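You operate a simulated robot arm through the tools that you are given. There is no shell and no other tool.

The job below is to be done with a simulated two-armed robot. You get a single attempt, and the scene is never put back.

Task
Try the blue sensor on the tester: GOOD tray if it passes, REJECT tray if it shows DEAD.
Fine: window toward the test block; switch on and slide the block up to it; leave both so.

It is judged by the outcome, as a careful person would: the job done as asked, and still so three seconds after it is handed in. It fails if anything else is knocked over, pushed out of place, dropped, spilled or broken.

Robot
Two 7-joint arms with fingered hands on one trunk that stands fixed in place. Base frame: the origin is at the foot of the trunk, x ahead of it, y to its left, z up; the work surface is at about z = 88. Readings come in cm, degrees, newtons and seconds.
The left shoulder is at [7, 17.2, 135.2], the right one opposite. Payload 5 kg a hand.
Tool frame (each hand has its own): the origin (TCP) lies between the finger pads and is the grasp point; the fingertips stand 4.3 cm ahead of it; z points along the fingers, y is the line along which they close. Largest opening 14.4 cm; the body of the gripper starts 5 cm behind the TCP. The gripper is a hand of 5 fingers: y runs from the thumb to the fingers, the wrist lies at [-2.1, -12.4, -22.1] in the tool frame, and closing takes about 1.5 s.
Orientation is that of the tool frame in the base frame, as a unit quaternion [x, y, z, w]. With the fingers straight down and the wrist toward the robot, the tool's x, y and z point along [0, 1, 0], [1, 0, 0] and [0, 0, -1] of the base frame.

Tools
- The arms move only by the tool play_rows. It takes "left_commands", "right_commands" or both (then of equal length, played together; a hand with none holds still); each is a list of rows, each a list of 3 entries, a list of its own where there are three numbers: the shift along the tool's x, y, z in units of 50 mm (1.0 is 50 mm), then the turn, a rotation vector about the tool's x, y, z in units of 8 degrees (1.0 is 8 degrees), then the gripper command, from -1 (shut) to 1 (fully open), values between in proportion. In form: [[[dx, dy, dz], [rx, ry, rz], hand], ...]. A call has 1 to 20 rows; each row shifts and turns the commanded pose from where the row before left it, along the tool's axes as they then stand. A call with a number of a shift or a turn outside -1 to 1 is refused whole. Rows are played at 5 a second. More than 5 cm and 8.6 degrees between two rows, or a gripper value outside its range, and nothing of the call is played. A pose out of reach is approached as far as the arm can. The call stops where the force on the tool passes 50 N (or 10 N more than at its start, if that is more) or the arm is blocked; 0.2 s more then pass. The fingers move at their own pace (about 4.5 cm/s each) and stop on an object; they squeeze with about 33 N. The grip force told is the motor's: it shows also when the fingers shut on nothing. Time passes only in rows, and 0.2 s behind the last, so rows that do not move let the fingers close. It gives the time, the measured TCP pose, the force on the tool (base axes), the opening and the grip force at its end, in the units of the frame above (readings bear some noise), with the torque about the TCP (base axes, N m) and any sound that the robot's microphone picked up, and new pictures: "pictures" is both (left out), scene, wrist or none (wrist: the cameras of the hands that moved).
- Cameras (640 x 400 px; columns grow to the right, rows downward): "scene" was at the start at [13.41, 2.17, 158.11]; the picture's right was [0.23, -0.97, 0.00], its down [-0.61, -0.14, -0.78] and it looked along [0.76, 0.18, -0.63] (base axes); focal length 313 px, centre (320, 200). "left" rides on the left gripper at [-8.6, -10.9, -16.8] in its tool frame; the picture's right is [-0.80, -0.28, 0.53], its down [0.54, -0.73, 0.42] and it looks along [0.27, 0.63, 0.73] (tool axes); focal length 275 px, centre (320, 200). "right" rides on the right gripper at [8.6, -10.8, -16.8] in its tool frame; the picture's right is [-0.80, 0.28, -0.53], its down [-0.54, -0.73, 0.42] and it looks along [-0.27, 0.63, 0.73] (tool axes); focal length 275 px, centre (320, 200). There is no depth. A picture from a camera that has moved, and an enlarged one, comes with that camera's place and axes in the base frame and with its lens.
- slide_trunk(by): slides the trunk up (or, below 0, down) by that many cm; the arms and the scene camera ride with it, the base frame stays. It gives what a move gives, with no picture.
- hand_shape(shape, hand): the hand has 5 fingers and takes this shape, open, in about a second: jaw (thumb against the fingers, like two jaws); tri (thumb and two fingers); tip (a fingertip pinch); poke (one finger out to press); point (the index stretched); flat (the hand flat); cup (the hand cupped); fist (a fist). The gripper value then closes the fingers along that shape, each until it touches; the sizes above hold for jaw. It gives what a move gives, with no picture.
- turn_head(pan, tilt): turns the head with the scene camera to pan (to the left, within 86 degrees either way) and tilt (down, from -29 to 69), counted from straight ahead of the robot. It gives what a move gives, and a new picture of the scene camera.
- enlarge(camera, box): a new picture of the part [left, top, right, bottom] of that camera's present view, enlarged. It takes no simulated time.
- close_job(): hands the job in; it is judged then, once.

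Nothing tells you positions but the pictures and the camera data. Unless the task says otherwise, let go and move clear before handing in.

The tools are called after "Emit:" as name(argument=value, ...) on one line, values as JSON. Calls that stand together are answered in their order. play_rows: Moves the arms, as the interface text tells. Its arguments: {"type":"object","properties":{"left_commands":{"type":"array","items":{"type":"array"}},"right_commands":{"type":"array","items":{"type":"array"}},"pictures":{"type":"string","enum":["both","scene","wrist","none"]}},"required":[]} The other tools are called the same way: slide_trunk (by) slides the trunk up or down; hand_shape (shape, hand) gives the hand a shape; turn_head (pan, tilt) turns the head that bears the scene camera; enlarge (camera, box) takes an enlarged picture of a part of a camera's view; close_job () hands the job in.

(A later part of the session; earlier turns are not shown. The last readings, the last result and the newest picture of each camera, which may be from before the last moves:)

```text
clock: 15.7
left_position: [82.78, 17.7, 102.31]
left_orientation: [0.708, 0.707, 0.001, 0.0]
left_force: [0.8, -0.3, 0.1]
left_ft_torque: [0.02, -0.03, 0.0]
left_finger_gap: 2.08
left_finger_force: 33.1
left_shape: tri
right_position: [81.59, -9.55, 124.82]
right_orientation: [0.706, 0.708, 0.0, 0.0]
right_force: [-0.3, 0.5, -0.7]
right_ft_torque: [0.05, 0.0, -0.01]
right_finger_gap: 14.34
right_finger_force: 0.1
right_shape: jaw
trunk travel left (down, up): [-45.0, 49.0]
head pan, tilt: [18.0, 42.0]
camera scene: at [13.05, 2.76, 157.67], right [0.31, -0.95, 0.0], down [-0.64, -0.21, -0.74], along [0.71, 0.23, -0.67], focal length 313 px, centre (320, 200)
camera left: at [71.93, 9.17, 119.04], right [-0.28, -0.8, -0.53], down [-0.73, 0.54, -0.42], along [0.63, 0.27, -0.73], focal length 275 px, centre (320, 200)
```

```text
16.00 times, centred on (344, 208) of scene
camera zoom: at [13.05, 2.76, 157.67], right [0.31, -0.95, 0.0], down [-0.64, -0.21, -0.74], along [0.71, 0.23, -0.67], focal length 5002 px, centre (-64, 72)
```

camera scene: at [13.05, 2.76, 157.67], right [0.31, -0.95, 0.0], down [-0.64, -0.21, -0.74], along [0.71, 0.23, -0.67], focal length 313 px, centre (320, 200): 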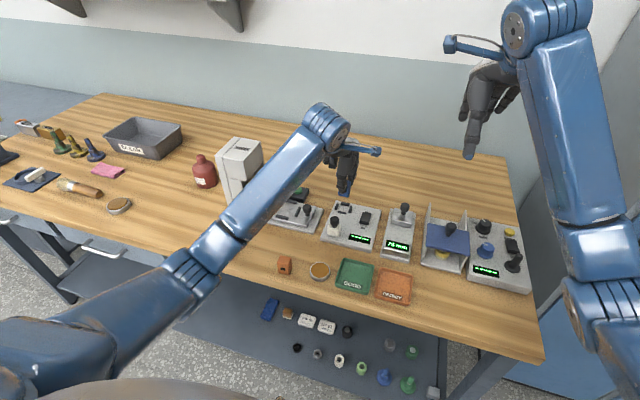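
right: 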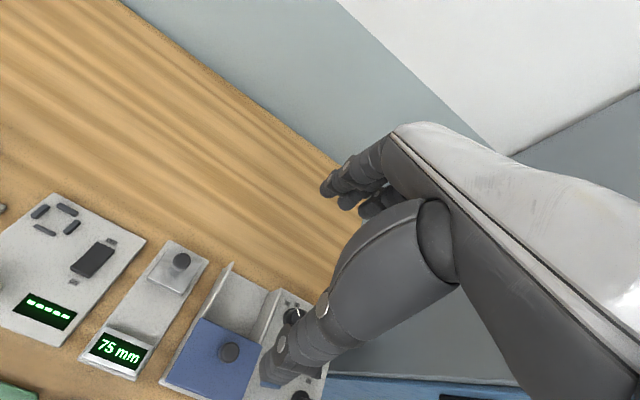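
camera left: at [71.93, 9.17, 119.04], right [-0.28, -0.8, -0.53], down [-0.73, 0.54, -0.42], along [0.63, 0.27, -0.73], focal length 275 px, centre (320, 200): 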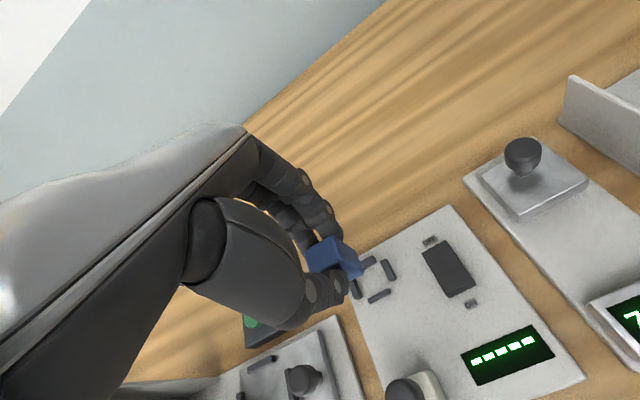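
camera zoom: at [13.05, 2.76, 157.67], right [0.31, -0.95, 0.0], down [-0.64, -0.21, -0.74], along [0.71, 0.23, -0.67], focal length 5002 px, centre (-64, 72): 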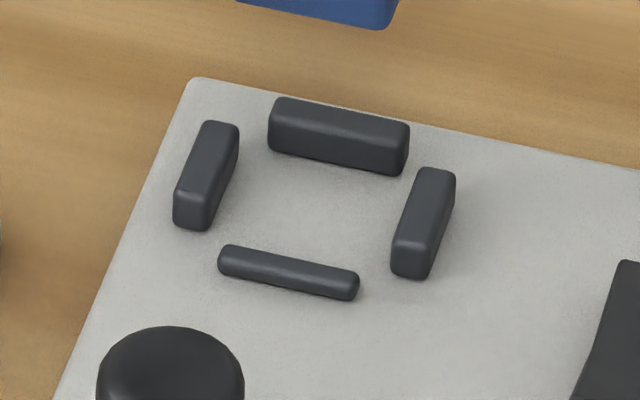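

The sensor is square to the nest: its base spans x 82.0–84.2 and y 16.3–19.4, against a nest of 81.6–85.05 and 15.9–19.6. I'll lower it gently.

Emit:
play_rows(left_commands=[[[-0.01, 0.03, 0.24], [0, 0, 0], -1], [[0, 0, 0.24], [0, 0, 0], -1], [[0, 0, 0.24], [0, 0, 0], -1], [[0, 0, 0.24], [0, 0, 0], -1], [[0, 0, 0.2], [0, 0, 0], -1], [[0, 0, 0.08], [0, 0, 0], -1], [[0, 0, 0], [0, 0, 0], -1]], pictures="none")

Emit:
enlarge(camera="scene", box=[328, 190, 368, 215])

Emit:
enlarge(camera="left", box=[280, 210, 400, 320])

```text
clock: 17.3
left_position: [82.92, 17.55, 96.65]
left_orientation: [0.708, 0.706, 0.001, 0.004]
left_force: [5.8, -5.0, 28.4]
left_ft_torque: [0.14, -0.2, -0.03]
left_finger_gap: 2.29
left_finger_force: 33.1
left_shape: tri
right_position: [81.39, -9.75, 125.0]
right_orientation: [0.708, 0.707, 0.001, 0.0]
right_force: [-0.4, 0.1, -0.2]
right_ft_torque: [0.02, -0.01, -0.01]
right_finger_gap: 14.34
right_finger_force: 0.0
right_shape: jaw
trunk travel left (down, up): [-45.0, 49.0]
head pan, tilt: [18.0, 42.0]
```

```text
16.00 times, centred on (348, 202) of scene
camera zoom: at [12.73, 2.63, 157.74], right [0.31, -0.95, 0.0], down [-0.64, -0.21, -0.74], along [0.71, 0.23, -0.67], focal length 5002 px, centre (-128, 160)
```

zoom: 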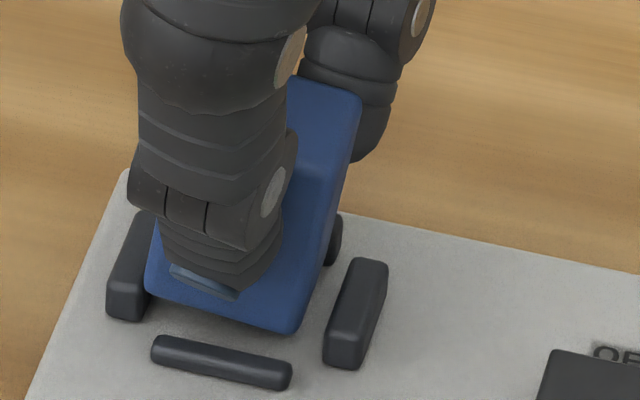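

```text
3.64 times, centred on (340, 265) of left
camera zoom: at [71.85, 9.07, 113.25], right [-0.28, -0.8, -0.54], down [-0.72, 0.54, -0.43], along [0.63, 0.27, -0.73], focal length 1001 px, centre (247, -36)
```

zoom: 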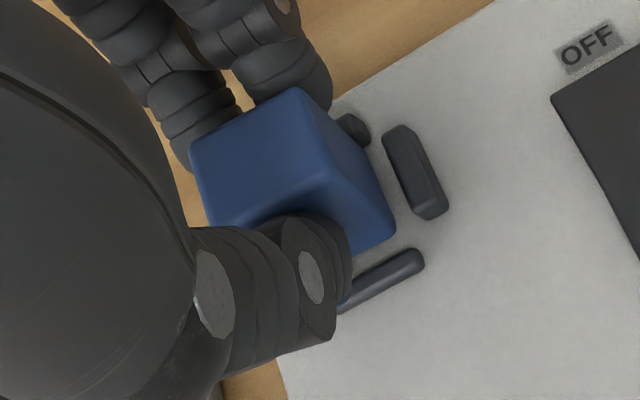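

Contact came about 0.8 cm early: the sensor's left edge is resting on the left bar. I'll lift 1.2 cm and check the sensor's attitude in the grip before re-aiming.

Emit:
play_rows(left_commands=[[[0, 0, -0.12], [0, 0, 0], -1], [[0, 0, -0.16], [0, 0, 0], -1], [[0, 0, 0], [0, 0, 0], -1]], pictures="none")

Emit:
enlarge(camera="scene", box=[328, 190, 368, 215])

Emit:
enlarge(camera="left", box=[280, 210, 400, 320])

```text
clock: 18.1
left_position: [82.81, 17.77, 97.34]
left_orientation: [0.707, 0.708, -0.001, -0.001]
left_force: [-0.4, 0.3, -0.1]
left_ft_torque: [0.0, -0.03, -0.03]
left_finger_gap: 2.19
left_finger_force: 33.0
left_shape: tri
right_position: [81.66, -9.54, 124.93]
right_orientation: [0.706, 0.708, 0.0, 0.001]
right_force: [-0.1, -0.9, -0.6]
right_ft_torque: [0.0, -0.01, 0.04]
right_finger_gap: 14.36
right_finger_force: 0.1
right_shape: jaw
trunk travel left (down, up): [-45.0, 49.0]
head pan, tilt: [18.0, 42.0]
```

```text
16.00 times, centred on (348, 202) of scene
camera zoom: at [12.98, 2.78, 157.66], right [0.31, -0.95, 0.0], down [-0.64, -0.21, -0.74], along [0.71, 0.23, -0.67], focal length 5002 px, centre (-128, 160)
```

zoom: 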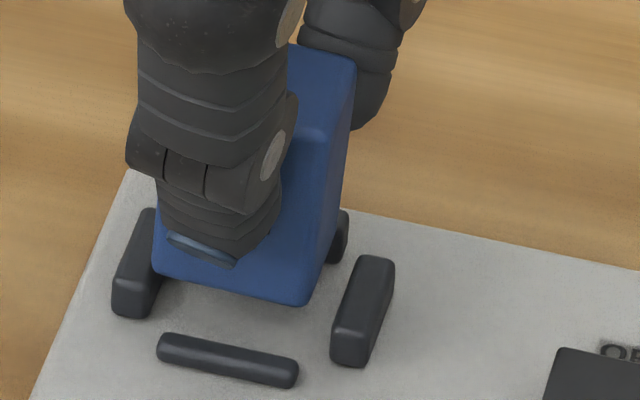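

```text
3.64 times, centred on (340, 265) of left
camera zoom: at [72.0, 9.17, 114.14], right [-0.28, -0.8, -0.53], down [-0.73, 0.54, -0.42], along [0.62, 0.27, -0.73], focal length 1001 px, centre (247, -36)
```

zoom: 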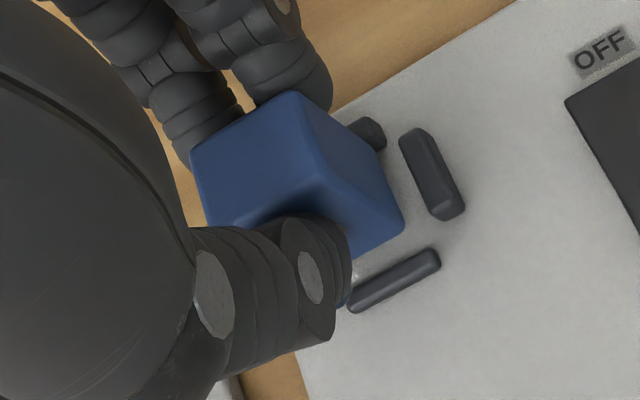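

The contact torque places the touch at the front of the left bar, so the sensor needs to go about 0.3 cm right (−y). I'll shift and lower again in small steps.

Emit:
play_rows(left_commands=[[[-0.06, 0.03, 0], [0, 0, 0], -1], [[0, 0, 0], [0, 0, 0], -1], [[0, 0, 0.07], [0, 0, 0], -1], [[0, 0, 0.07], [0, 0, 0], -1], [[0, 0, 0.06], [0, 0, 0], -1], [[0, 0, 0.06], [0, 0, 0], -1], [[0, 0, 0], [0, 0, 0], -1]], pictures="none")

Emit:
enlarge(camera="scene", box=[328, 190, 368, 215])

Emit:
enlarge(camera="left", box=[280, 210, 400, 320])

```text
clock: 19.7
left_position: [83.06, 17.55, 96.21]
left_orientation: [0.707, 0.707, 0.0, 0.0]
left_force: [0.0, 0.3, -0.6]
left_ft_torque: [0.01, -0.02, 0.01]
left_finger_gap: 2.16
left_finger_force: 32.9
left_shape: tri
right_position: [81.53, -9.46, 124.85]
right_orientation: [0.707, 0.708, 0.0, 0.0]
right_force: [0.4, -0.9, -0.3]
right_ft_torque: [0.01, 0.01, 0.02]
right_finger_gap: 14.36
right_finger_force: 0.0
right_shape: jaw
trunk travel left (down, up): [-45.0, 49.0]
head pan, tilt: [18.0, 42.0]
```

```text
16.00 times, centred on (348, 202) of scene
camera zoom: at [13.04, 2.79, 157.67], right [0.31, -0.95, 0.0], down [-0.64, -0.21, -0.74], along [0.71, 0.23, -0.67], focal length 5002 px, centre (-128, 160)
```

zoom: 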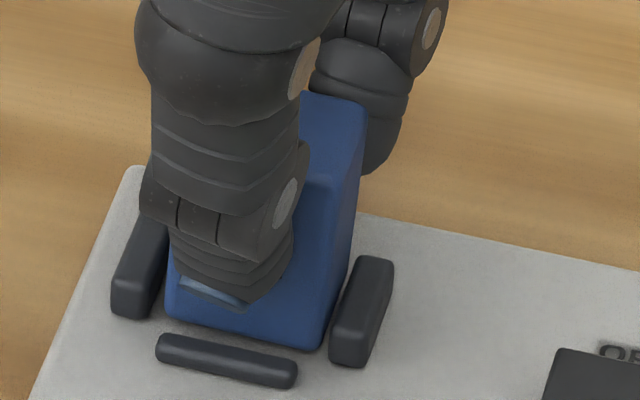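

```text
3.64 times, centred on (340, 265) of left
camera zoom: at [72.18, 8.93, 112.84], right [-0.28, -0.8, -0.53], down [-0.73, 0.54, -0.42], along [0.63, 0.27, -0.73], focal length 1001 px, centre (247, -36)
```

zoom: 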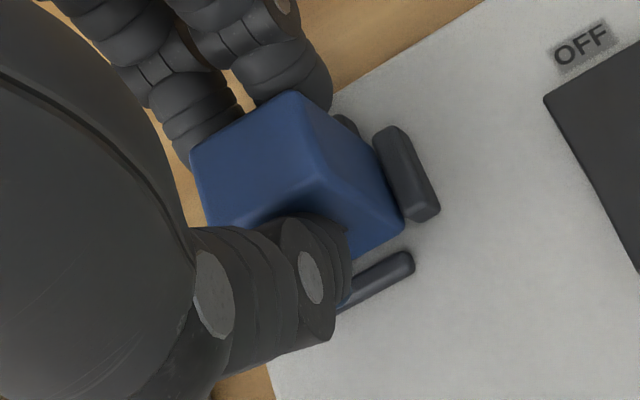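

It is now between the bars with no force. Lowering the last few millimetres.

Emit:
play_rows(left_commands=[[[0.01, 0, 0.03], [0, 0, 0], -1], [[0, 0, 0.03], [0, 0, 0], -1], [[0, 0, 0.02], [0, 0, 0], -1], [[0, 0, 0], [0, 0, 0], -1]], pictures="none")

Emit:
enlarge(camera="scene", box=[328, 190, 368, 215])

```text
clock: 20.7
left_position: [82.91, 17.51, 95.9]
left_orientation: [0.707, 0.707, 0.0, 0.001]
left_force: [1.8, 2.8, 9.2]
left_ft_torque: [-0.07, -0.15, 0.05]
left_finger_gap: 2.18
left_finger_force: 33.0
left_shape: tri
right_position: [81.6, -9.65, 124.98]
right_orientation: [0.706, 0.708, 0.001, -0.001]
right_force: [0.7, -0.1, -0.5]
right_ft_torque: [-0.01, 0.01, -0.01]
right_finger_gap: 14.33
right_finger_force: 0.0
right_shape: jaw
trunk travel left (down, up): [-45.0, 49.0]
head pan, tilt: [18.0, 42.0]
```

```text
16.00 times, centred on (348, 202) of scene
camera zoom: at [12.93, 2.8, 157.69], right [0.31, -0.95, 0.0], down [-0.64, -0.21, -0.74], along [0.71, 0.23, -0.67], focal length 5002 px, centre (-128, 160)
```

zoom: 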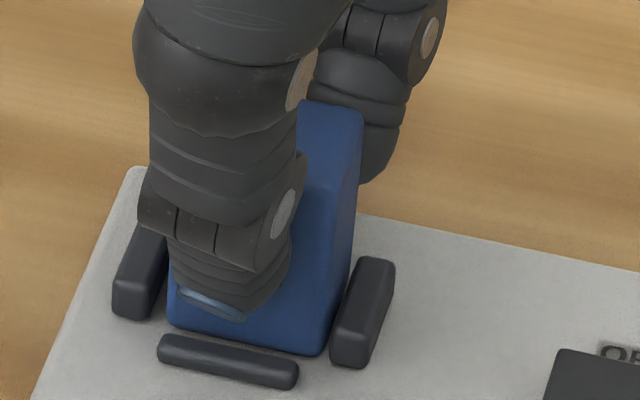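

The sensor is touching down (bottom about 89.5, at plate level) with slight contact on the right bar. I'll ease 1 mm left, then open gently.

Emit:
play_rows(left_commands=[[[0.02, 0, 0], [0, 0, 0], -1], [[0, 0, 0.01], [0, 0, 0], -1], [[0, 0, 0], [0, 0, 0], -0.75], [[0, 0, 0], [0, 0, 0], -0.65], [[0, 0, 0], [0, 0, 0], -0.55], [[0, 0, 0], [0, 0, 0], -0.45], [[0, 0, 0], [0, 0, 0], -0.4], [[0, 0, 0], [0, 0, 0], -0.4]], pictures="none")

Emit:
enlarge(camera="scene", box=[328, 190, 368, 215])

Emit:
enlarge(camera="left", box=[280, 210, 400, 320])

```text
clock: 22.5
left_position: [82.9, 17.79, 95.66]
left_orientation: [0.707, 0.708, 0.0, 0.001]
left_force: [-0.2, -0.1, 0.0]
left_ft_torque: [0.02, -0.01, -0.01]
left_finger_gap: 4.3
left_finger_force: 0.0
left_shape: tri
right_position: [81.59, -9.45, 124.94]
right_orientation: [0.706, 0.708, 0.0, 0.0]
right_force: [-0.6, 0.2, 0.0]
right_ft_torque: [-0.02, 0.02, 0.0]
right_finger_gap: 14.35
right_finger_force: 0.2
right_shape: jaw
trunk travel left (down, up): [-45.0, 49.0]
head pan, tilt: [18.0, 42.0]
```

```text
16.00 times, centred on (348, 202) of scene
camera zoom: at [13.05, 2.8, 157.67], right [0.31, -0.95, 0.0], down [-0.64, -0.21, -0.74], along [0.71, 0.23, -0.67], focal length 5002 px, centre (-128, 160)
```

zoom: 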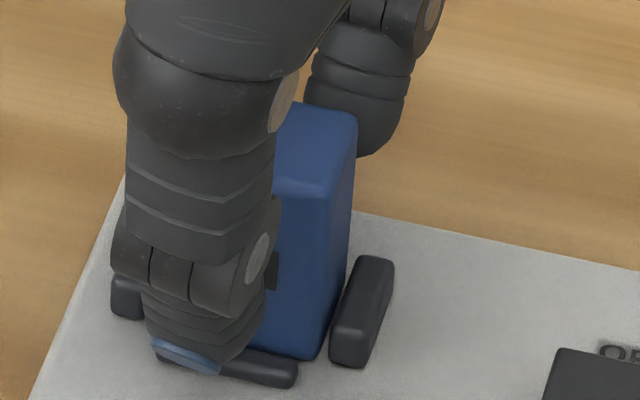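

```text
3.64 times, centred on (340, 265) of left
camera zoom: at [72.17, 9.11, 112.38], right [-0.28, -0.8, -0.53], down [-0.73, 0.54, -0.42], along [0.63, 0.27, -0.73], focal length 1001 px, centre (247, -36)
```

zoom: 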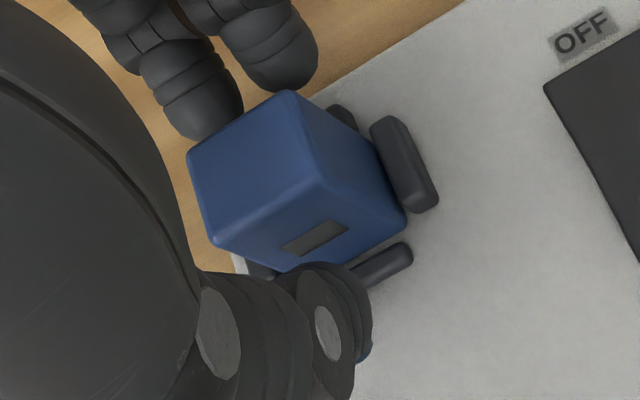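

The sensor is released and upright in the nest, window toward the block. Raising the hand straight up.

Emit:
play_rows(left_commands=[[[0, 0, -0.2], [0, 0, 0], -0.4], [[0, 0, -0.4], [0, 0, 0], -0.4], [[0, 0, -0.6], [0, 0, 0], -0.4], [[0, 0, -0.6], [0, 0, 0], -0.4], [[0, 0, -0.6], [0, 0, 0], -0.4], [[0, 0, -0.6], [0, 0, 0], -0.4], [[0, 0, 0], [0, 0, 0], -0.4]], pictures="both")

Emit:
enlarge(camera="scene", box=[328, 195, 368, 220])

Emit:
enlarge(camera="scene", box=[320, 195, 392, 250])

```text
clock: 24.1
left_position: [83.0, 17.9, 110.56]
left_orientation: [0.707, 0.707, 0.0, -0.001]
left_force: [-0.2, 0.4, -0.2]
left_ft_torque: [0.01, 0.0, 0.0]
left_finger_gap: 4.29
left_finger_force: 0.0
left_shape: tri
right_position: [81.69, -9.5, 124.92]
right_orientation: [0.706, 0.708, 0.0, 0.0]
right_force: [0.2, -0.7, -0.7]
right_ft_torque: [0.01, 0.02, -0.02]
right_finger_gap: 14.37
right_finger_force: 0.0
right_shape: jaw
trunk travel left (down, up): [-45.0, 49.0]
head pan, tilt: [18.0, 42.0]
camera scene: at [13.06, 2.81, 157.67], right [0.31, -0.95, 0.0], down [-0.64, -0.21, -0.74], along [0.71, 0.23, -0.67], focal length 313 px, centre (320, 200)
camera left: at [72.23, 9.36, 127.27], right [-0.28, -0.8, -0.53], down [-0.73, 0.54, -0.42], along [0.63, 0.27, -0.73], focal length 275 px, centre (320, 200)
```

scene: 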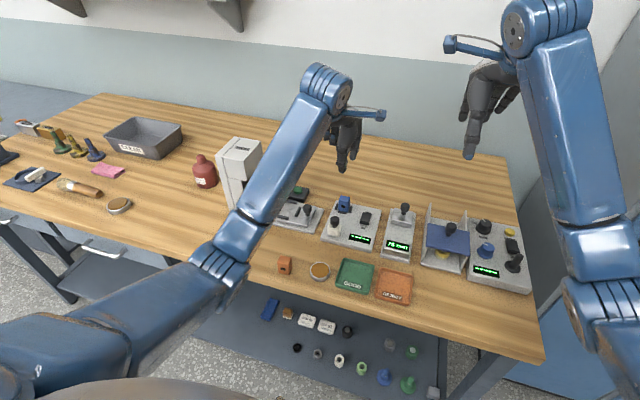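
left: 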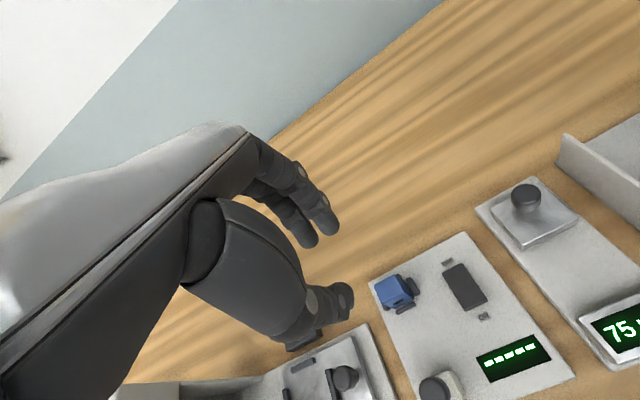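

```text
16.00 times, centred on (348, 208) of scene
camera zoom: at [13.06, 2.81, 157.67], right [0.31, -0.95, 0.0], down [-0.64, -0.21, -0.74], along [0.71, 0.23, -0.67], focal length 5002 px, centre (-128, 80)
```

zoom: 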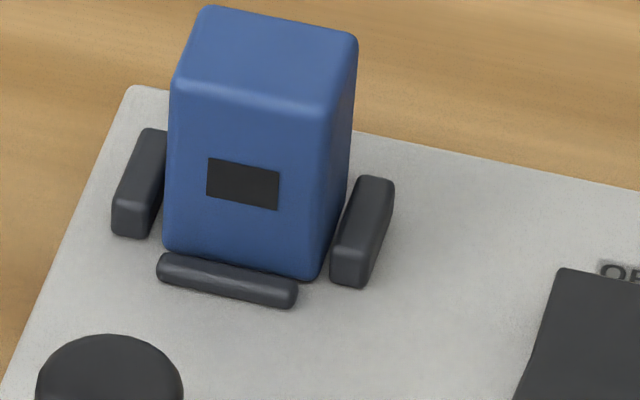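

```text
7.27 times, centred on (356, 222) of scene
camera zoom: at [13.06, 2.81, 157.67], right [0.31, -0.95, 0.0], down [-0.64, -0.21, -0.74], along [0.71, 0.23, -0.67], focal length 2274 px, centre (58, 36)
```

zoom: 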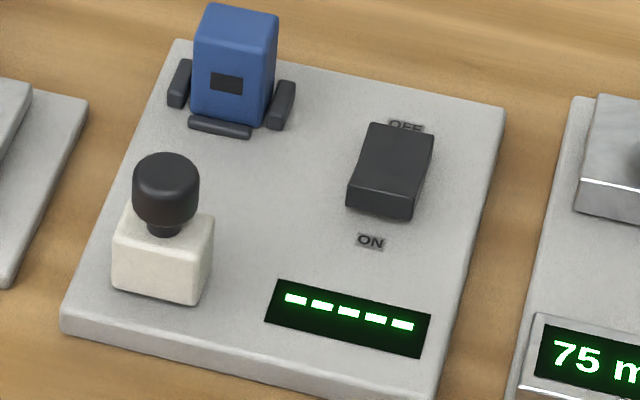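

The sensor is seated properly with its window facing the block. Next I'll shape the left hand to "poke" and see where the fingertip is relative to the TCP.

Emit:
hand_shape(shape="poke", hand="left")

Emit:
enlarge(camera="scene", box=[300, 80, 400, 180])

Emit:
enlarge(camera="left", box=[160, 100, 560, 400])

```text
clock: 25.0
left_position: [83.01, 17.99, 110.56]
left_orientation: [0.707, 0.707, 0.0, -0.001]
left_force: [0.0, -0.4, 0.1]
left_ft_torque: [0.0, -0.01, 0.0]
left_finger_gap: 0.0
left_finger_force: 0.0
left_shape: poke
right_position: [81.63, -9.61, 124.83]
right_orientation: [0.707, 0.708, 0.0, 0.0]
right_force: [0.1, -0.3, -0.6]
right_ft_torque: [0.0, 0.0, -0.01]
right_finger_gap: 14.37
right_finger_force: 0.1
right_shape: jaw
trunk travel left (down, up): [-45.0, 49.0]
head pan, tilt: [18.0, 42.0]
```

```text
4.00 times, centred on (350, 130) of scene
camera zoom: at [13.03, 2.79, 157.67], right [0.31, -0.95, 0.0], down [-0.64, -0.21, -0.74], along [0.71, 0.23, -0.67], focal length 1250 px, centre (200, 480)
```

zoom: 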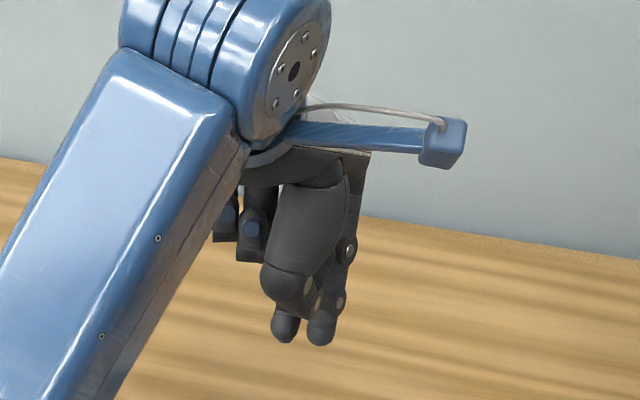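

```text
1.33 times, centred on (360, 250) of left
camera zoom: at [72.21, 9.34, 127.26], right [-0.28, -0.8, -0.53], down [-0.73, 0.54, -0.42], along [0.63, 0.27, -0.73], focal length 367 px, centre (267, 133)
```

zoom: 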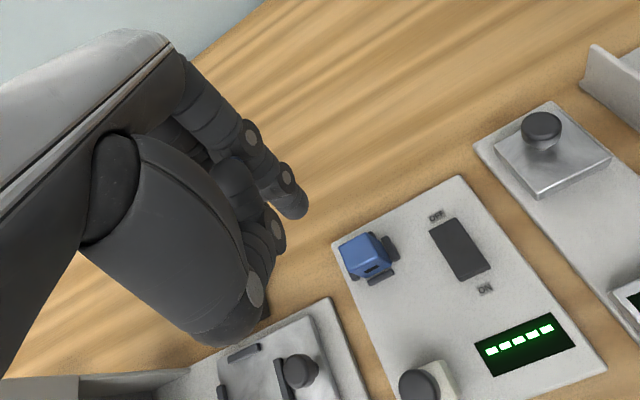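

Emit:
enlarge(camera="scene", box=[350, 115, 394, 170])

Emit:
enlarge(camera="left", box=[250, 150, 410, 310])

```text
7.27 times, centred on (372, 142) of scene
camera zoom: at [13.03, 2.79, 157.67], right [0.31, -0.95, 0.0], down [-0.64, -0.21, -0.74], along [0.71, 0.23, -0.67], focal length 2274 px, centre (-58, 618)
```

zoom: 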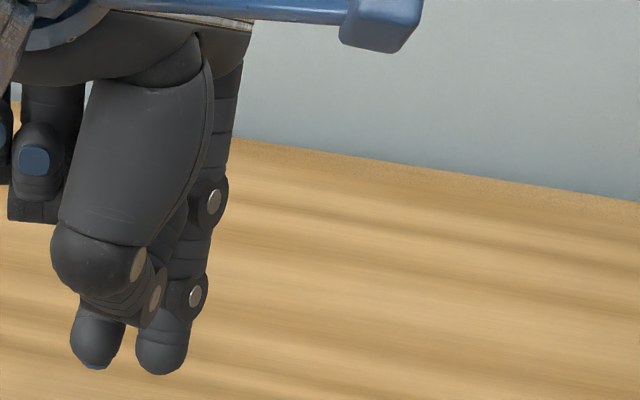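

```text
2.50 times, centred on (330, 230) of left
camera zoom: at [72.21, 9.34, 127.26], right [-0.28, -0.8, -0.53], down [-0.73, 0.54, -0.42], along [0.63, 0.27, -0.73], focal length 688 px, centre (295, 125)
```

zoom: 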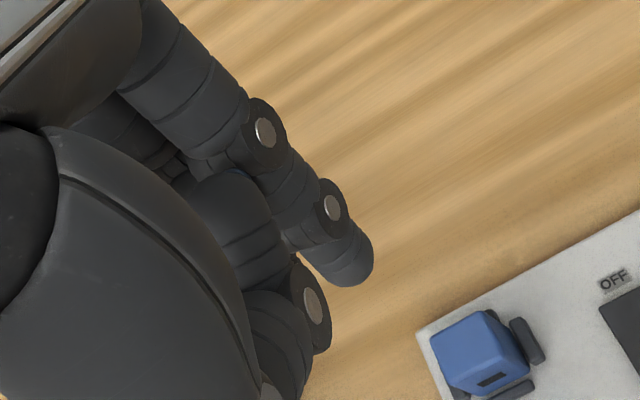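

Emit:
play_rows(left_commands=[[[0, 0, 0], [0, 0, 0], 1], [[0, 0, 0], [0, 0, 0], 1], [[0, 0, 0], [0, 0, 0], 1], [[0, 0, 0], [0, 0, 0], 1], [[0, 0, 0], [0, 0, 0], 1]], pictures="none")

Emit:
enlarge(camera="scene", box=[350, 115, 394, 170])

Emit:
enlarge(camera="left", box=[250, 150, 410, 310])

```text
clock: 26.2
left_position: [83.03, 17.96, 110.58]
left_orientation: [0.707, 0.707, 0.0, 0.001]
left_force: [-0.5, -0.2, 1.1]
left_ft_torque: [0.0, 0.0, 0.0]
left_finger_gap: 0.0
left_finger_force: 0.0
left_shape: poke
right_position: [81.66, -9.54, 124.81]
right_orientation: [0.706, 0.708, 0.0, 0.001]
right_force: [0.5, 0.0, -0.2]
right_ft_torque: [-0.02, 0.01, -0.03]
right_finger_gap: 14.33
right_finger_force: 0.0
right_shape: jaw
trunk travel left (down, up): [-45.0, 49.0]
head pan, tilt: [18.0, 42.0]
```

```text
7.27 times, centred on (372, 142) of scene
camera zoom: at [13.04, 2.79, 157.67], right [0.31, -0.95, 0.0], down [-0.64, -0.21, -0.74], along [0.71, 0.23, -0.67], focal length 2274 px, centre (-58, 618)
```

zoom: 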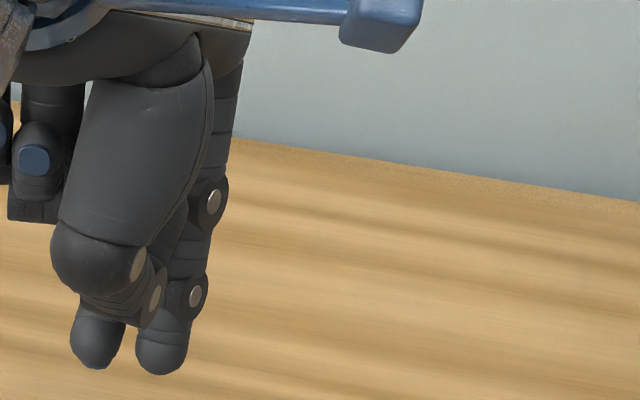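

```text
2.50 times, centred on (330, 230) of left
camera zoom: at [72.22, 9.34, 127.26], right [-0.28, -0.8, -0.53], down [-0.73, 0.54, -0.42], along [0.63, 0.27, -0.73], focal length 688 px, centre (295, 125)
```

zoom: 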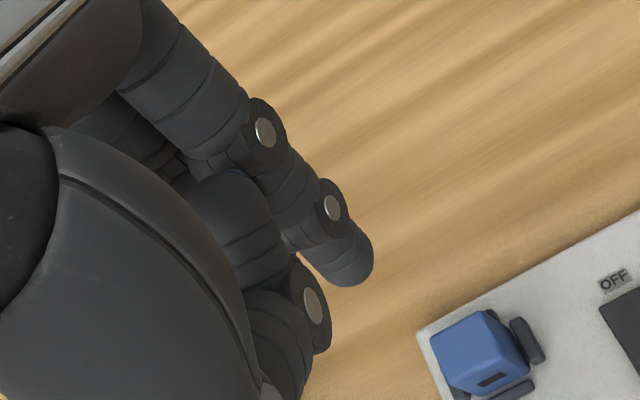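

"Poke" leaves two fingertips low; I'll see whether "point" gives a cleaner single finger.

Emit:
hand_shape(shape="point", hand="left")

Emit:
play_rows(left_commands=[[[0, 0, 0], [0, 0, 0], 1], [[0, 0, 0], [0, 0, 0], 1], [[0, 0, 0], [0, 0, 0], 1], [[0, 0, 0], [0, 0, 0], 1]], pictures="both")

Emit:
enlarge(camera="scene", box=[330, 100, 394, 170])

Emit:
enlarge(camera="left", box=[220, 130, 420, 310])

```text
clock: 27.1
left_position: [83.1, 17.82, 110.5]
left_orientation: [0.707, 0.707, 0.001, 0.0]
left_force: [0.2, 0.1, 0.4]
left_ft_torque: [0.0, 0.02, 0.0]
left_finger_gap: 0.01
left_finger_force: 0.1
left_shape: point
right_position: [81.7, -9.62, 124.92]
right_orientation: [0.706, 0.708, -0.001, 0.0]
right_force: [1.2, 1.8, 0.1]
right_ft_torque: [-0.03, -0.02, -0.02]
right_finger_gap: 14.37
right_finger_force: 0.1
right_shape: jaw
trunk travel left (down, up): [-45.0, 49.0]
head pan, tilt: [18.0, 42.0]
```

```text
clock: 28.1
left_position: [83.02, 17.94, 110.46]
left_orientation: [0.708, 0.707, 0.0, 0.0]
left_force: [0.0, -0.1, -0.3]
left_ft_torque: [0.03, -0.01, -0.02]
left_finger_gap: 0.02
left_finger_force: 0.0
left_shape: point
right_position: [81.6, -9.64, 124.84]
right_orientation: [0.706, 0.708, 0.0, 0.0]
right_force: [0.8, 0.3, 0.4]
right_ft_torque: [0.01, -0.02, -0.02]
right_finger_gap: 14.38
right_finger_force: 0.1
right_shape: jaw
trunk travel left (down, up): [-45.0, 49.0]
head pan, tilt: [18.0, 42.0]
camera scene: at [13.03, 2.79, 157.67], right [0.31, -0.95, 0.0], down [-0.64, -0.21, -0.74], along [0.71, 0.23, -0.67], focal length 313 px, centre (320, 200)
camera left: at [72.21, 9.34, 127.26], right [-0.28, -0.8, -0.53], down [-0.73, 0.54, -0.42], along [0.63, 0.27, -0.73], focal length 275 px, centre (320, 200)
```

scene: 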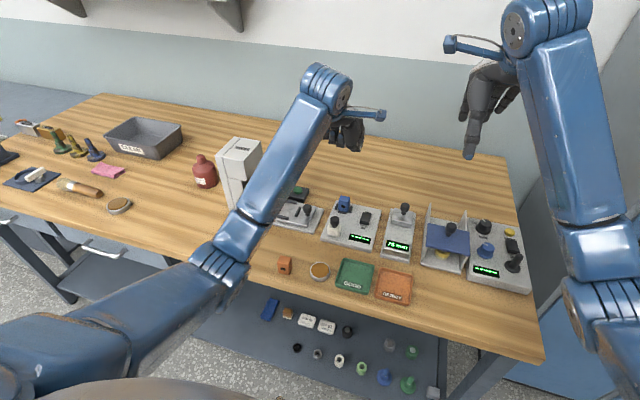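
left: 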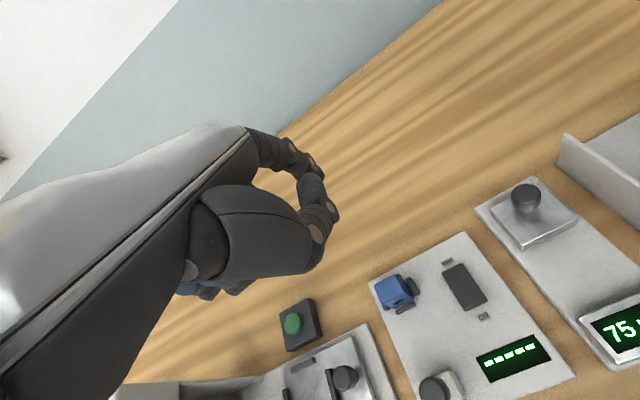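

```text
5.71 times, centred on (362, 135) of scene
camera zoom: at [13.03, 2.79, 157.67], right [0.31, -0.95, 0.0], down [-0.64, -0.21, -0.74], along [0.71, 0.23, -0.67], focal length 1786 px, centre (80, 571)
```

zoom: 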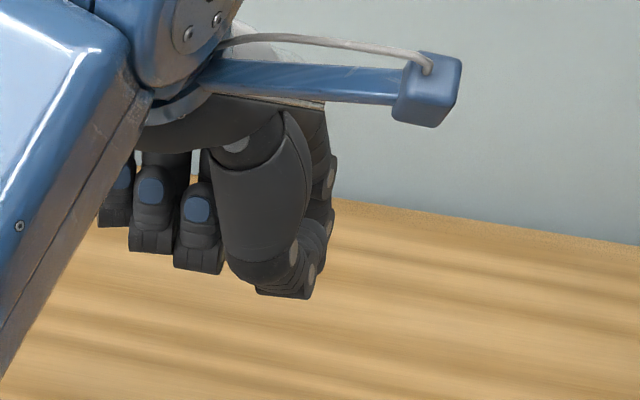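

```text
2.22 times, centred on (320, 220) of left
camera zoom: at [72.21, 9.34, 127.26], right [-0.28, -0.8, -0.53], down [-0.73, 0.54, -0.42], along [0.63, 0.27, -0.73], focal length 612 px, centre (320, 156)
```

zoom: 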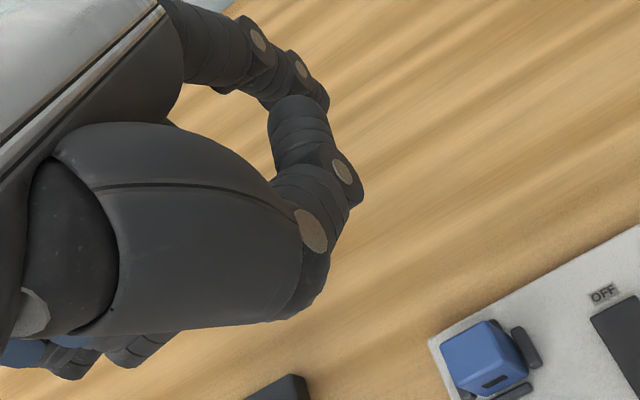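

Emit:
play_rows(left_commands=[[[0, 0, 0], [0, 0, 0], -1], [[0, 0, 0], [0, 0, 0], -1], [[0, 0, 0], [0, 0, 0], -1], [[0, 0, 0], [0, 0, 0], -1], [[0, 0, 0], [0, 0, 0], -1], [[0, 0, 0], [0, 0, 0], -1], [[0, 0, 0], [0, 0, 0], -1], [[0, 0, 0], [0, 0, 0], -1]], pictures="none")

Emit:
enlarge(camera="scene", box=[330, 100, 394, 170])

Emit:
enlarge(camera="left", box=[220, 130, 420, 310])

```text
clock: 29.9
left_position: [83.0, 17.92, 110.52]
left_orientation: [0.708, 0.707, -0.001, 0.0]
left_force: [-0.2, 1.1, 0.6]
left_ft_torque: [0.02, 0.02, -0.01]
left_finger_gap: 0.02
left_finger_force: 0.0
left_shape: point
right_position: [81.67, -9.51, 124.89]
right_orientation: [0.707, 0.707, 0.0, -0.001]
right_force: [-0.8, -0.1, 0.2]
right_ft_torque: [0.0, -0.01, 0.01]
right_finger_gap: 14.37
right_finger_force: 0.1
right_shape: jaw
trunk travel left (down, up): [-45.0, 49.0]
head pan, tilt: [18.0, 42.0]
```

```text
5.71 times, centred on (362, 135) of scene
camera zoom: at [13.04, 2.79, 157.67], right [0.31, -0.95, 0.0], down [-0.64, -0.21, -0.74], along [0.71, 0.23, -0.67], focal length 1786 px, centre (80, 571)
```

zoom: 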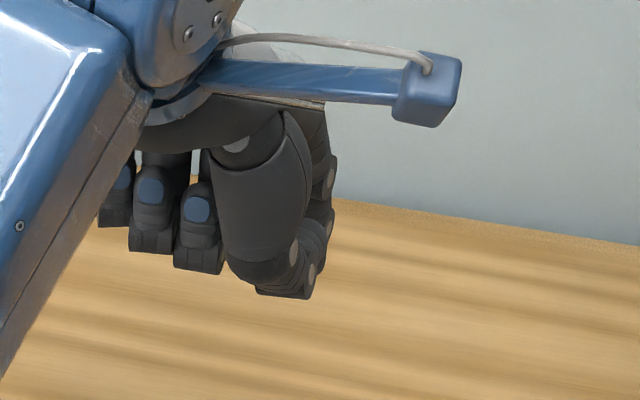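

```text
2.22 times, centred on (320, 220) of left
camera zoom: at [72.22, 9.34, 127.26], right [-0.28, -0.8, -0.53], down [-0.73, 0.54, -0.42], along [0.63, 0.27, -0.73], focal length 612 px, centre (320, 156)
```

zoom: 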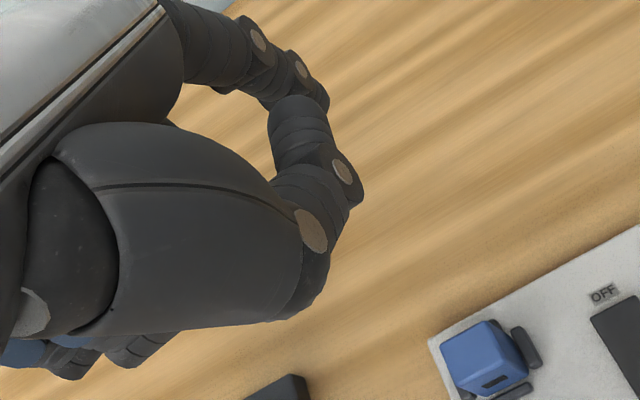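

"Point" isn't a straight finger downward either. I'll try the "tip" pinch, closed, as a single compact probe.

Emit:
hand_shape(shape="tip", hand="left")

Emit:
play_rows(left_commands=[[[0, 0, 0], [0, 0, 0], -1], [[0, 0, 0], [0, 0, 0], -1], [[0, 0, 0], [0, 0, 0], -1], [[0, 0, 0], [0, 0, 0], -1], [[0, 0, 0], [0, 0, 0], -1], [[0, 0, 0], [0, 0, 0], -1], [[0, 0, 0], [0, 0, 0], -1], [[0, 0, 0], [0, 0, 0], -1], [[0, 0, 0], [0, 0, 0], -1]], pictures="none")

Emit:
enlarge(camera="scene", box=[330, 100, 394, 170])

Emit:
enlarge(camera="left", box=[220, 130, 420, 310])

```text
clock: 30.8
left_position: [83.04, 18.07, 110.67]
left_orientation: [0.707, 0.707, 0.0, 0.001]
left_force: [0.7, 0.5, 0.4]
left_ft_torque: [-0.06, 0.02, 0.05]
left_finger_gap: 14.36
left_finger_force: 0.1
left_shape: tip
right_position: [81.61, -9.61, 124.79]
right_orientation: [0.706, 0.708, 0.001, 0.001]
right_force: [-0.1, -0.1, 0.2]
right_ft_torque: [0.02, 0.01, 0.04]
right_finger_gap: 14.35
right_finger_force: 0.1
right_shape: jaw
trunk travel left (down, up): [-45.0, 49.0]
head pan, tilt: [18.0, 42.0]
```

```text
clock: 32.8
left_position: [83.07, 17.9, 110.57]
left_orientation: [0.707, 0.707, 0.001, 0.0]
left_force: [-0.7, 0.1, 0.2]
left_ft_torque: [0.04, 0.0, -0.01]
left_finger_gap: 0.0
left_finger_force: 24.0
left_shape: tip
right_position: [81.71, -9.48, 124.76]
right_orientation: [0.707, 0.707, 0.0, 0.0]
right_force: [0.2, 0.1, 0.5]
right_ft_torque: [-0.01, 0.01, 0.01]
right_finger_gap: 14.36
right_finger_force: 0.0
right_shape: jaw
trunk travel left (down, up): [-45.0, 49.0]
head pan, tilt: [18.0, 42.0]
```

```text
5.71 times, centred on (362, 135) of scene
camera zoom: at [13.04, 2.79, 157.67], right [0.31, -0.95, 0.0], down [-0.64, -0.21, -0.74], along [0.71, 0.23, -0.67], focal length 1786 px, centre (80, 571)
```

zoom: 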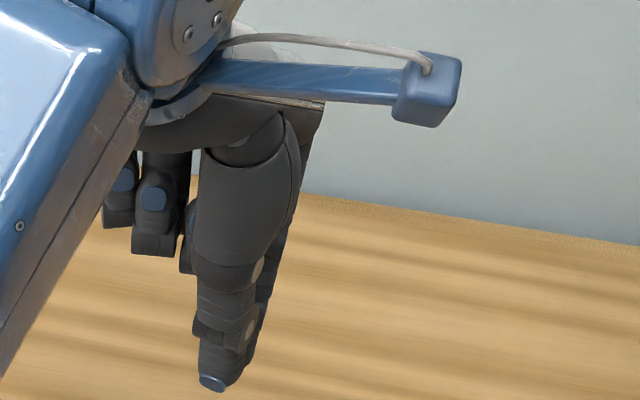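

```text
2.22 times, centred on (320, 220) of left
camera zoom: at [72.22, 9.34, 127.26], right [-0.28, -0.8, -0.53], down [-0.73, 0.54, -0.42], along [0.63, 0.27, -0.73], focal length 612 px, centre (320, 156)
```

zoom: 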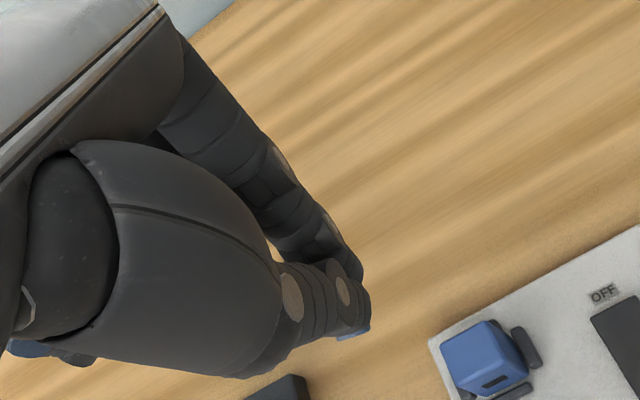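

The closed "tip" pinch is compact; its lowest point (thumb tip) sits about 4.3 cm below the TCP and 1.1 cm toward the robot. I'll take it above the ON end of the rocker (79.3, 10.2) and check.

Emit:
play_rows(left_commands=[[[-0.53, -0.175, 0], [0, 0, 0], -1], [[-0.53, -0.175, 0], [0, 0, 0], -1], [[-0.53, -0.175, 0], [0, 0, 0], -1], [[0, 0, 0.5], [0, 0, 0], -1], [[0, 0, 0.5], [0, 0, 0], -1], [[0, 0, 0.5], [0, 0, 0], -1], [[0, 0, 0.5], [0, 0, 0], -1], [[0, 0, 0.4], [0, 0, 0], -1], [[0, 0, 0], [0, 0, 0], -1]], pictures="both")

Emit:
enlarge(camera="scene", box=[330, 185, 402, 245])

Emit:
enlarge(camera="left", box=[260, 180, 460, 340])

```text
clock: 34.8
left_position: [80.55, 9.51, 98.68]
left_orientation: [0.707, 0.708, -0.001, 0.0]
left_force: [0.1, 0.0, 0.3]
left_ft_torque: [-0.03, -0.02, 0.0]
left_finger_gap: 0.0
left_finger_force: 33.3
left_shape: tip
right_position: [81.63, -9.56, 124.89]
right_orientation: [0.707, 0.708, 0.0, 0.0]
right_force: [0.4, -0.8, -0.1]
right_ft_torque: [-0.03, 0.05, -0.01]
right_finger_gap: 14.39
right_finger_force: 0.1
right_shape: jaw
trunk travel left (down, up): [-45.0, 49.0]
head pan, tilt: [18.0, 42.0]
camera scene: at [13.02, 2.78, 157.68], right [0.31, -0.95, 0.0], down [-0.64, -0.21, -0.74], along [0.71, 0.23, -0.67], focal length 313 px, centre (320, 200)
camera left: at [69.72, 0.9, 115.4], right [-0.28, -0.8, -0.53], down [-0.73, 0.54, -0.42], along [0.63, 0.27, -0.73], focal length 275 px, centre (320, 200)
```

scene: 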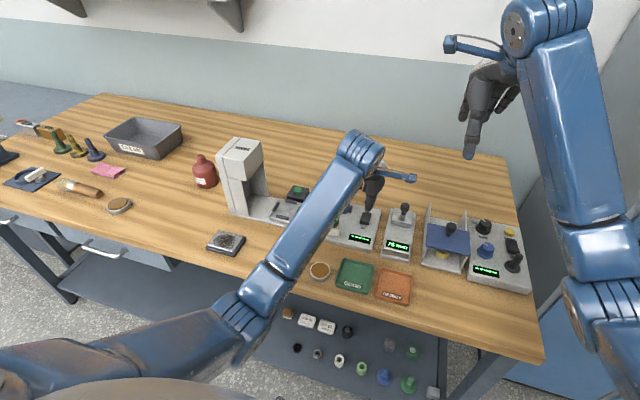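
left: 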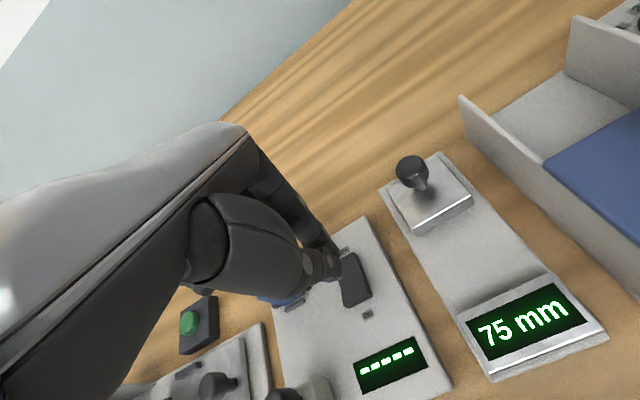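

```text
6.67 times, centred on (366, 215) of scene
camera zoom: at [13.02, 2.78, 157.68], right [0.31, -0.95, 0.0], down [-0.64, -0.21, -0.74], along [0.71, 0.23, -0.67], focal length 2084 px, centre (13, 100)
```

zoom: 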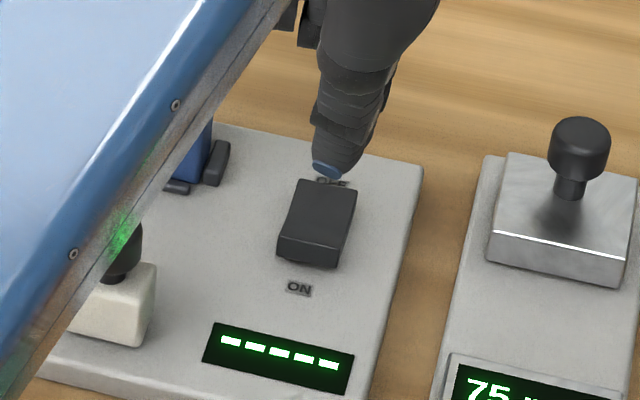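

```text
2.50 times, centred on (360, 260) of left
camera zoom: at [69.72, 0.9, 115.4], right [-0.28, -0.8, -0.53], down [-0.73, 0.54, -0.42], along [0.63, 0.27, -0.73], focal length 688 px, centre (220, 50)
```

zoom: 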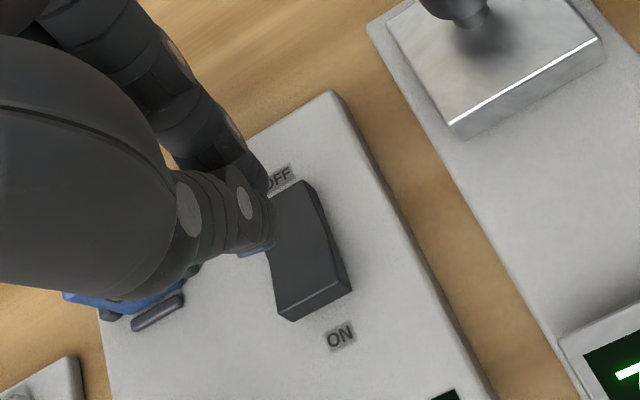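

The thumb tip is at about (79.7, 9.9, 94.4), just above the rocker's ON half. I'll shift slightly, descend to contact, and press in small steps.

Emit:
play_rows(left_commands=[[[0.06, -0.06, 0.2], [0, 0, 0], -1], [[0, 0, 0.22], [0, 0, 0], -1], [[0, 0, 0.22], [0, 0, 0], -1], [[0, 0, 0.04], [0, 0, 0], -1], [[0, 0, 0.04], [0, 0, 0], -1], [[0, 0, 0.04], [0, 0, 0], -1], [[0, 0, 0.04], [0, 0, 0], -1]], pictures="none")

Emit:
enlarge(camera="scene", box=[330, 185, 402, 245])

Emit:
enlarge(camera="left", box=[260, 180, 460, 340])

```text
clock: 36.4
left_position: [79.94, 9.76, 95.49]
left_orientation: [0.708, 0.707, 0.004, 0.004]
left_force: [3.4, -4.3, 41.7]
left_ft_torque: [-0.37, -0.29, 0.01]
left_finger_gap: 0.0
left_finger_force: 32.9
left_shape: tip
right_position: [81.21, -9.62, 125.12]
right_orientation: [0.706, 0.708, 0.002, 0.002]
right_force: [-1.2, -0.2, -1.0]
right_ft_torque: [0.01, 0.02, 0.01]
right_finger_gap: 14.35
right_finger_force: 0.0
right_shape: jaw
trunk travel left (down, up): [-45.0, 49.0]
head pan, tilt: [18.0, 42.0]
```

```text
6.67 times, centred on (366, 215) of scene
camera zoom: at [12.54, 2.67, 157.77], right [0.31, -0.95, 0.0], down [-0.63, -0.21, -0.75], along [0.71, 0.23, -0.67], focal length 2084 px, centre (13, 100)
```

zoom: 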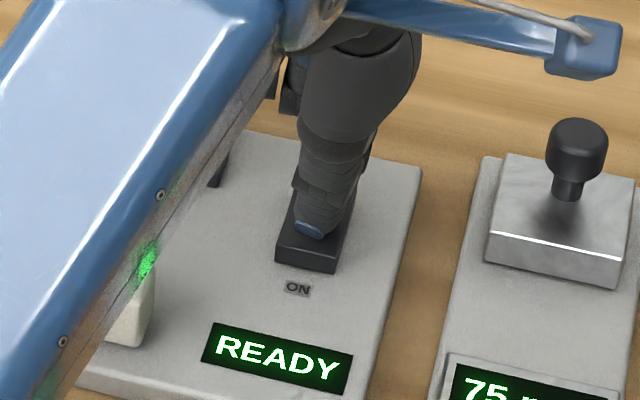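

```text
2.50 times, centred on (360, 260) of left
camera zoom: at [68.98, 1.24, 112.03], right [-0.28, -0.8, -0.54], down [-0.72, 0.54, -0.43], along [0.63, 0.27, -0.73], focal length 688 px, centre (220, 50)
```

zoom: 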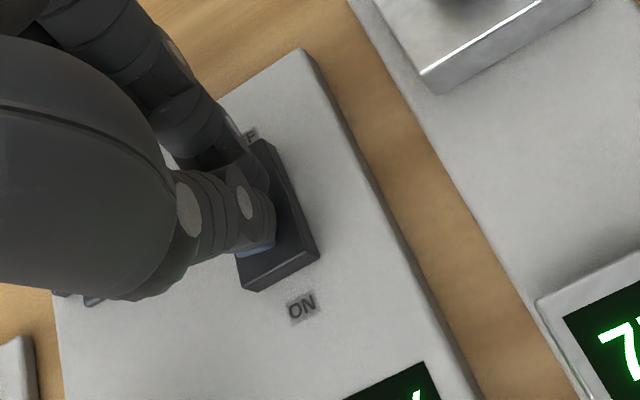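

The display reads READY, so the switch is on. Lifting off gently and confirming it stays on.

Emit:
play_rows(left_commands=[[[0, 0, -0.1], [0, 0, 0], -1], [[0, 0, -0.3], [0, 0, 0], -1], [[0, 0, -0.6], [0, 0, 0], -1], [[0, 0, -0.6], [0, 0, 0], -1], [[0, 0, -0.6], [0, 0, 0], -1], [[0, 0, -0.5], [0, 0, 0], -1], [[0, 0, 0], [0, 0, 0], -1]], pictures="both")

Emit:
enlarge(camera="scene", box=[320, 190, 400, 250])

Emit:
enlarge(camera="left", box=[280, 220, 460, 400])

```text
clock: 38.0
left_position: [80.26, 9.91, 108.28]
left_orientation: [0.707, 0.707, -0.001, -0.002]
left_force: [0.0, -0.2, -0.5]
left_ft_torque: [0.0, 0.0, -0.01]
left_finger_gap: 0.0
left_finger_force: 32.6
left_shape: tip
right_position: [81.7, -9.52, 124.8]
right_orientation: [0.706, 0.708, 0.001, -0.001]
right_force: [-0.2, 0.2, -0.3]
right_ft_torque: [-0.02, -0.02, 0.02]
right_finger_gap: 14.34
right_finger_force: 0.1
right_shape: jaw
trunk travel left (down, up): [-45.0, 49.0]
head pan, tilt: [18.0, 42.0]
camera scene: at [13.07, 2.81, 157.67], right [0.31, -0.95, 0.0], down [-0.64, -0.21, -0.74], along [0.71, 0.23, -0.67], focal length 313 px, centre (320, 200)
camera left: at [69.45, 1.4, 124.89], right [-0.28, -0.8, -0.53], down [-0.73, 0.54, -0.42], along [0.63, 0.27, -0.73], focal length 275 px, centre (320, 200)
```

scene: 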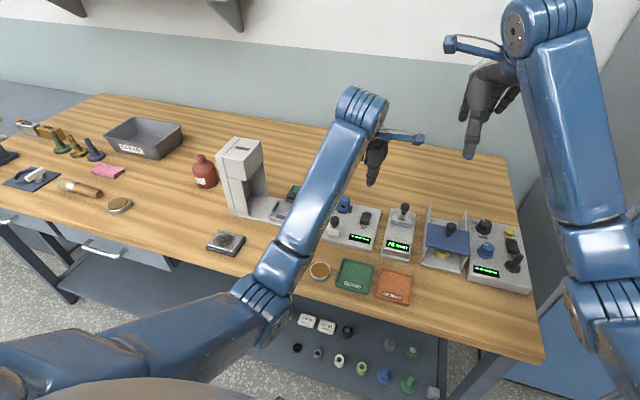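
left: 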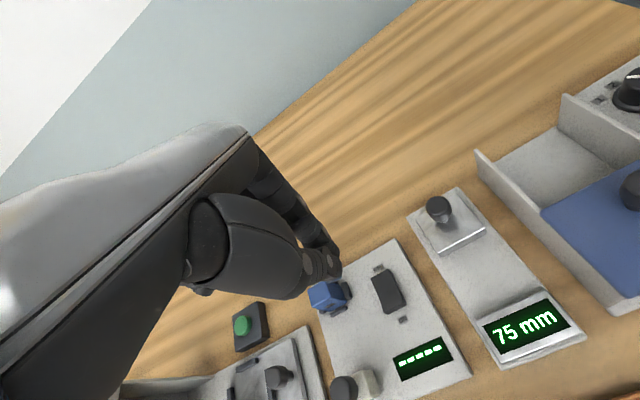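

```text
6.67 times, centred on (360, 220) of scene
camera zoom: at [13.07, 2.81, 157.67], right [0.31, -0.95, 0.0], down [-0.64, -0.21, -0.74], along [0.71, 0.23, -0.67], focal length 2084 px, centre (53, 67)
```

zoom: 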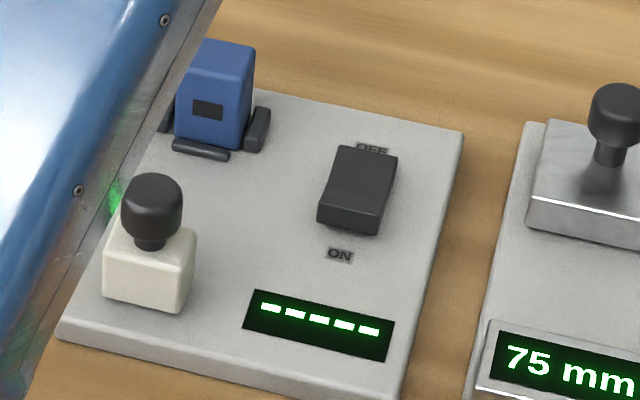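

```text
2.22 times, centred on (370, 310) of left
camera zoom: at [69.45, 1.4, 124.89], right [-0.28, -0.8, -0.53], down [-0.73, 0.54, -0.42], along [0.63, 0.27, -0.73], focal length 612 px, centre (209, -44)
```

zoom: 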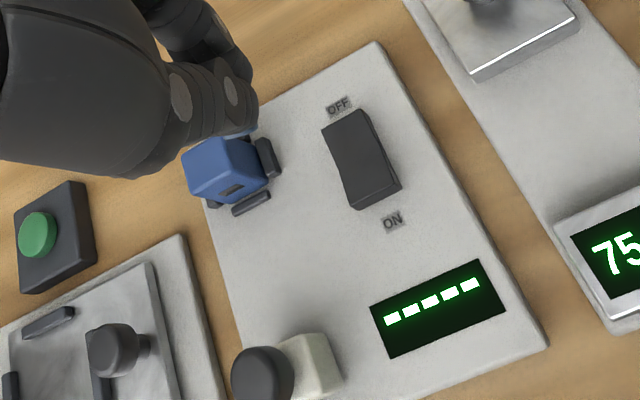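

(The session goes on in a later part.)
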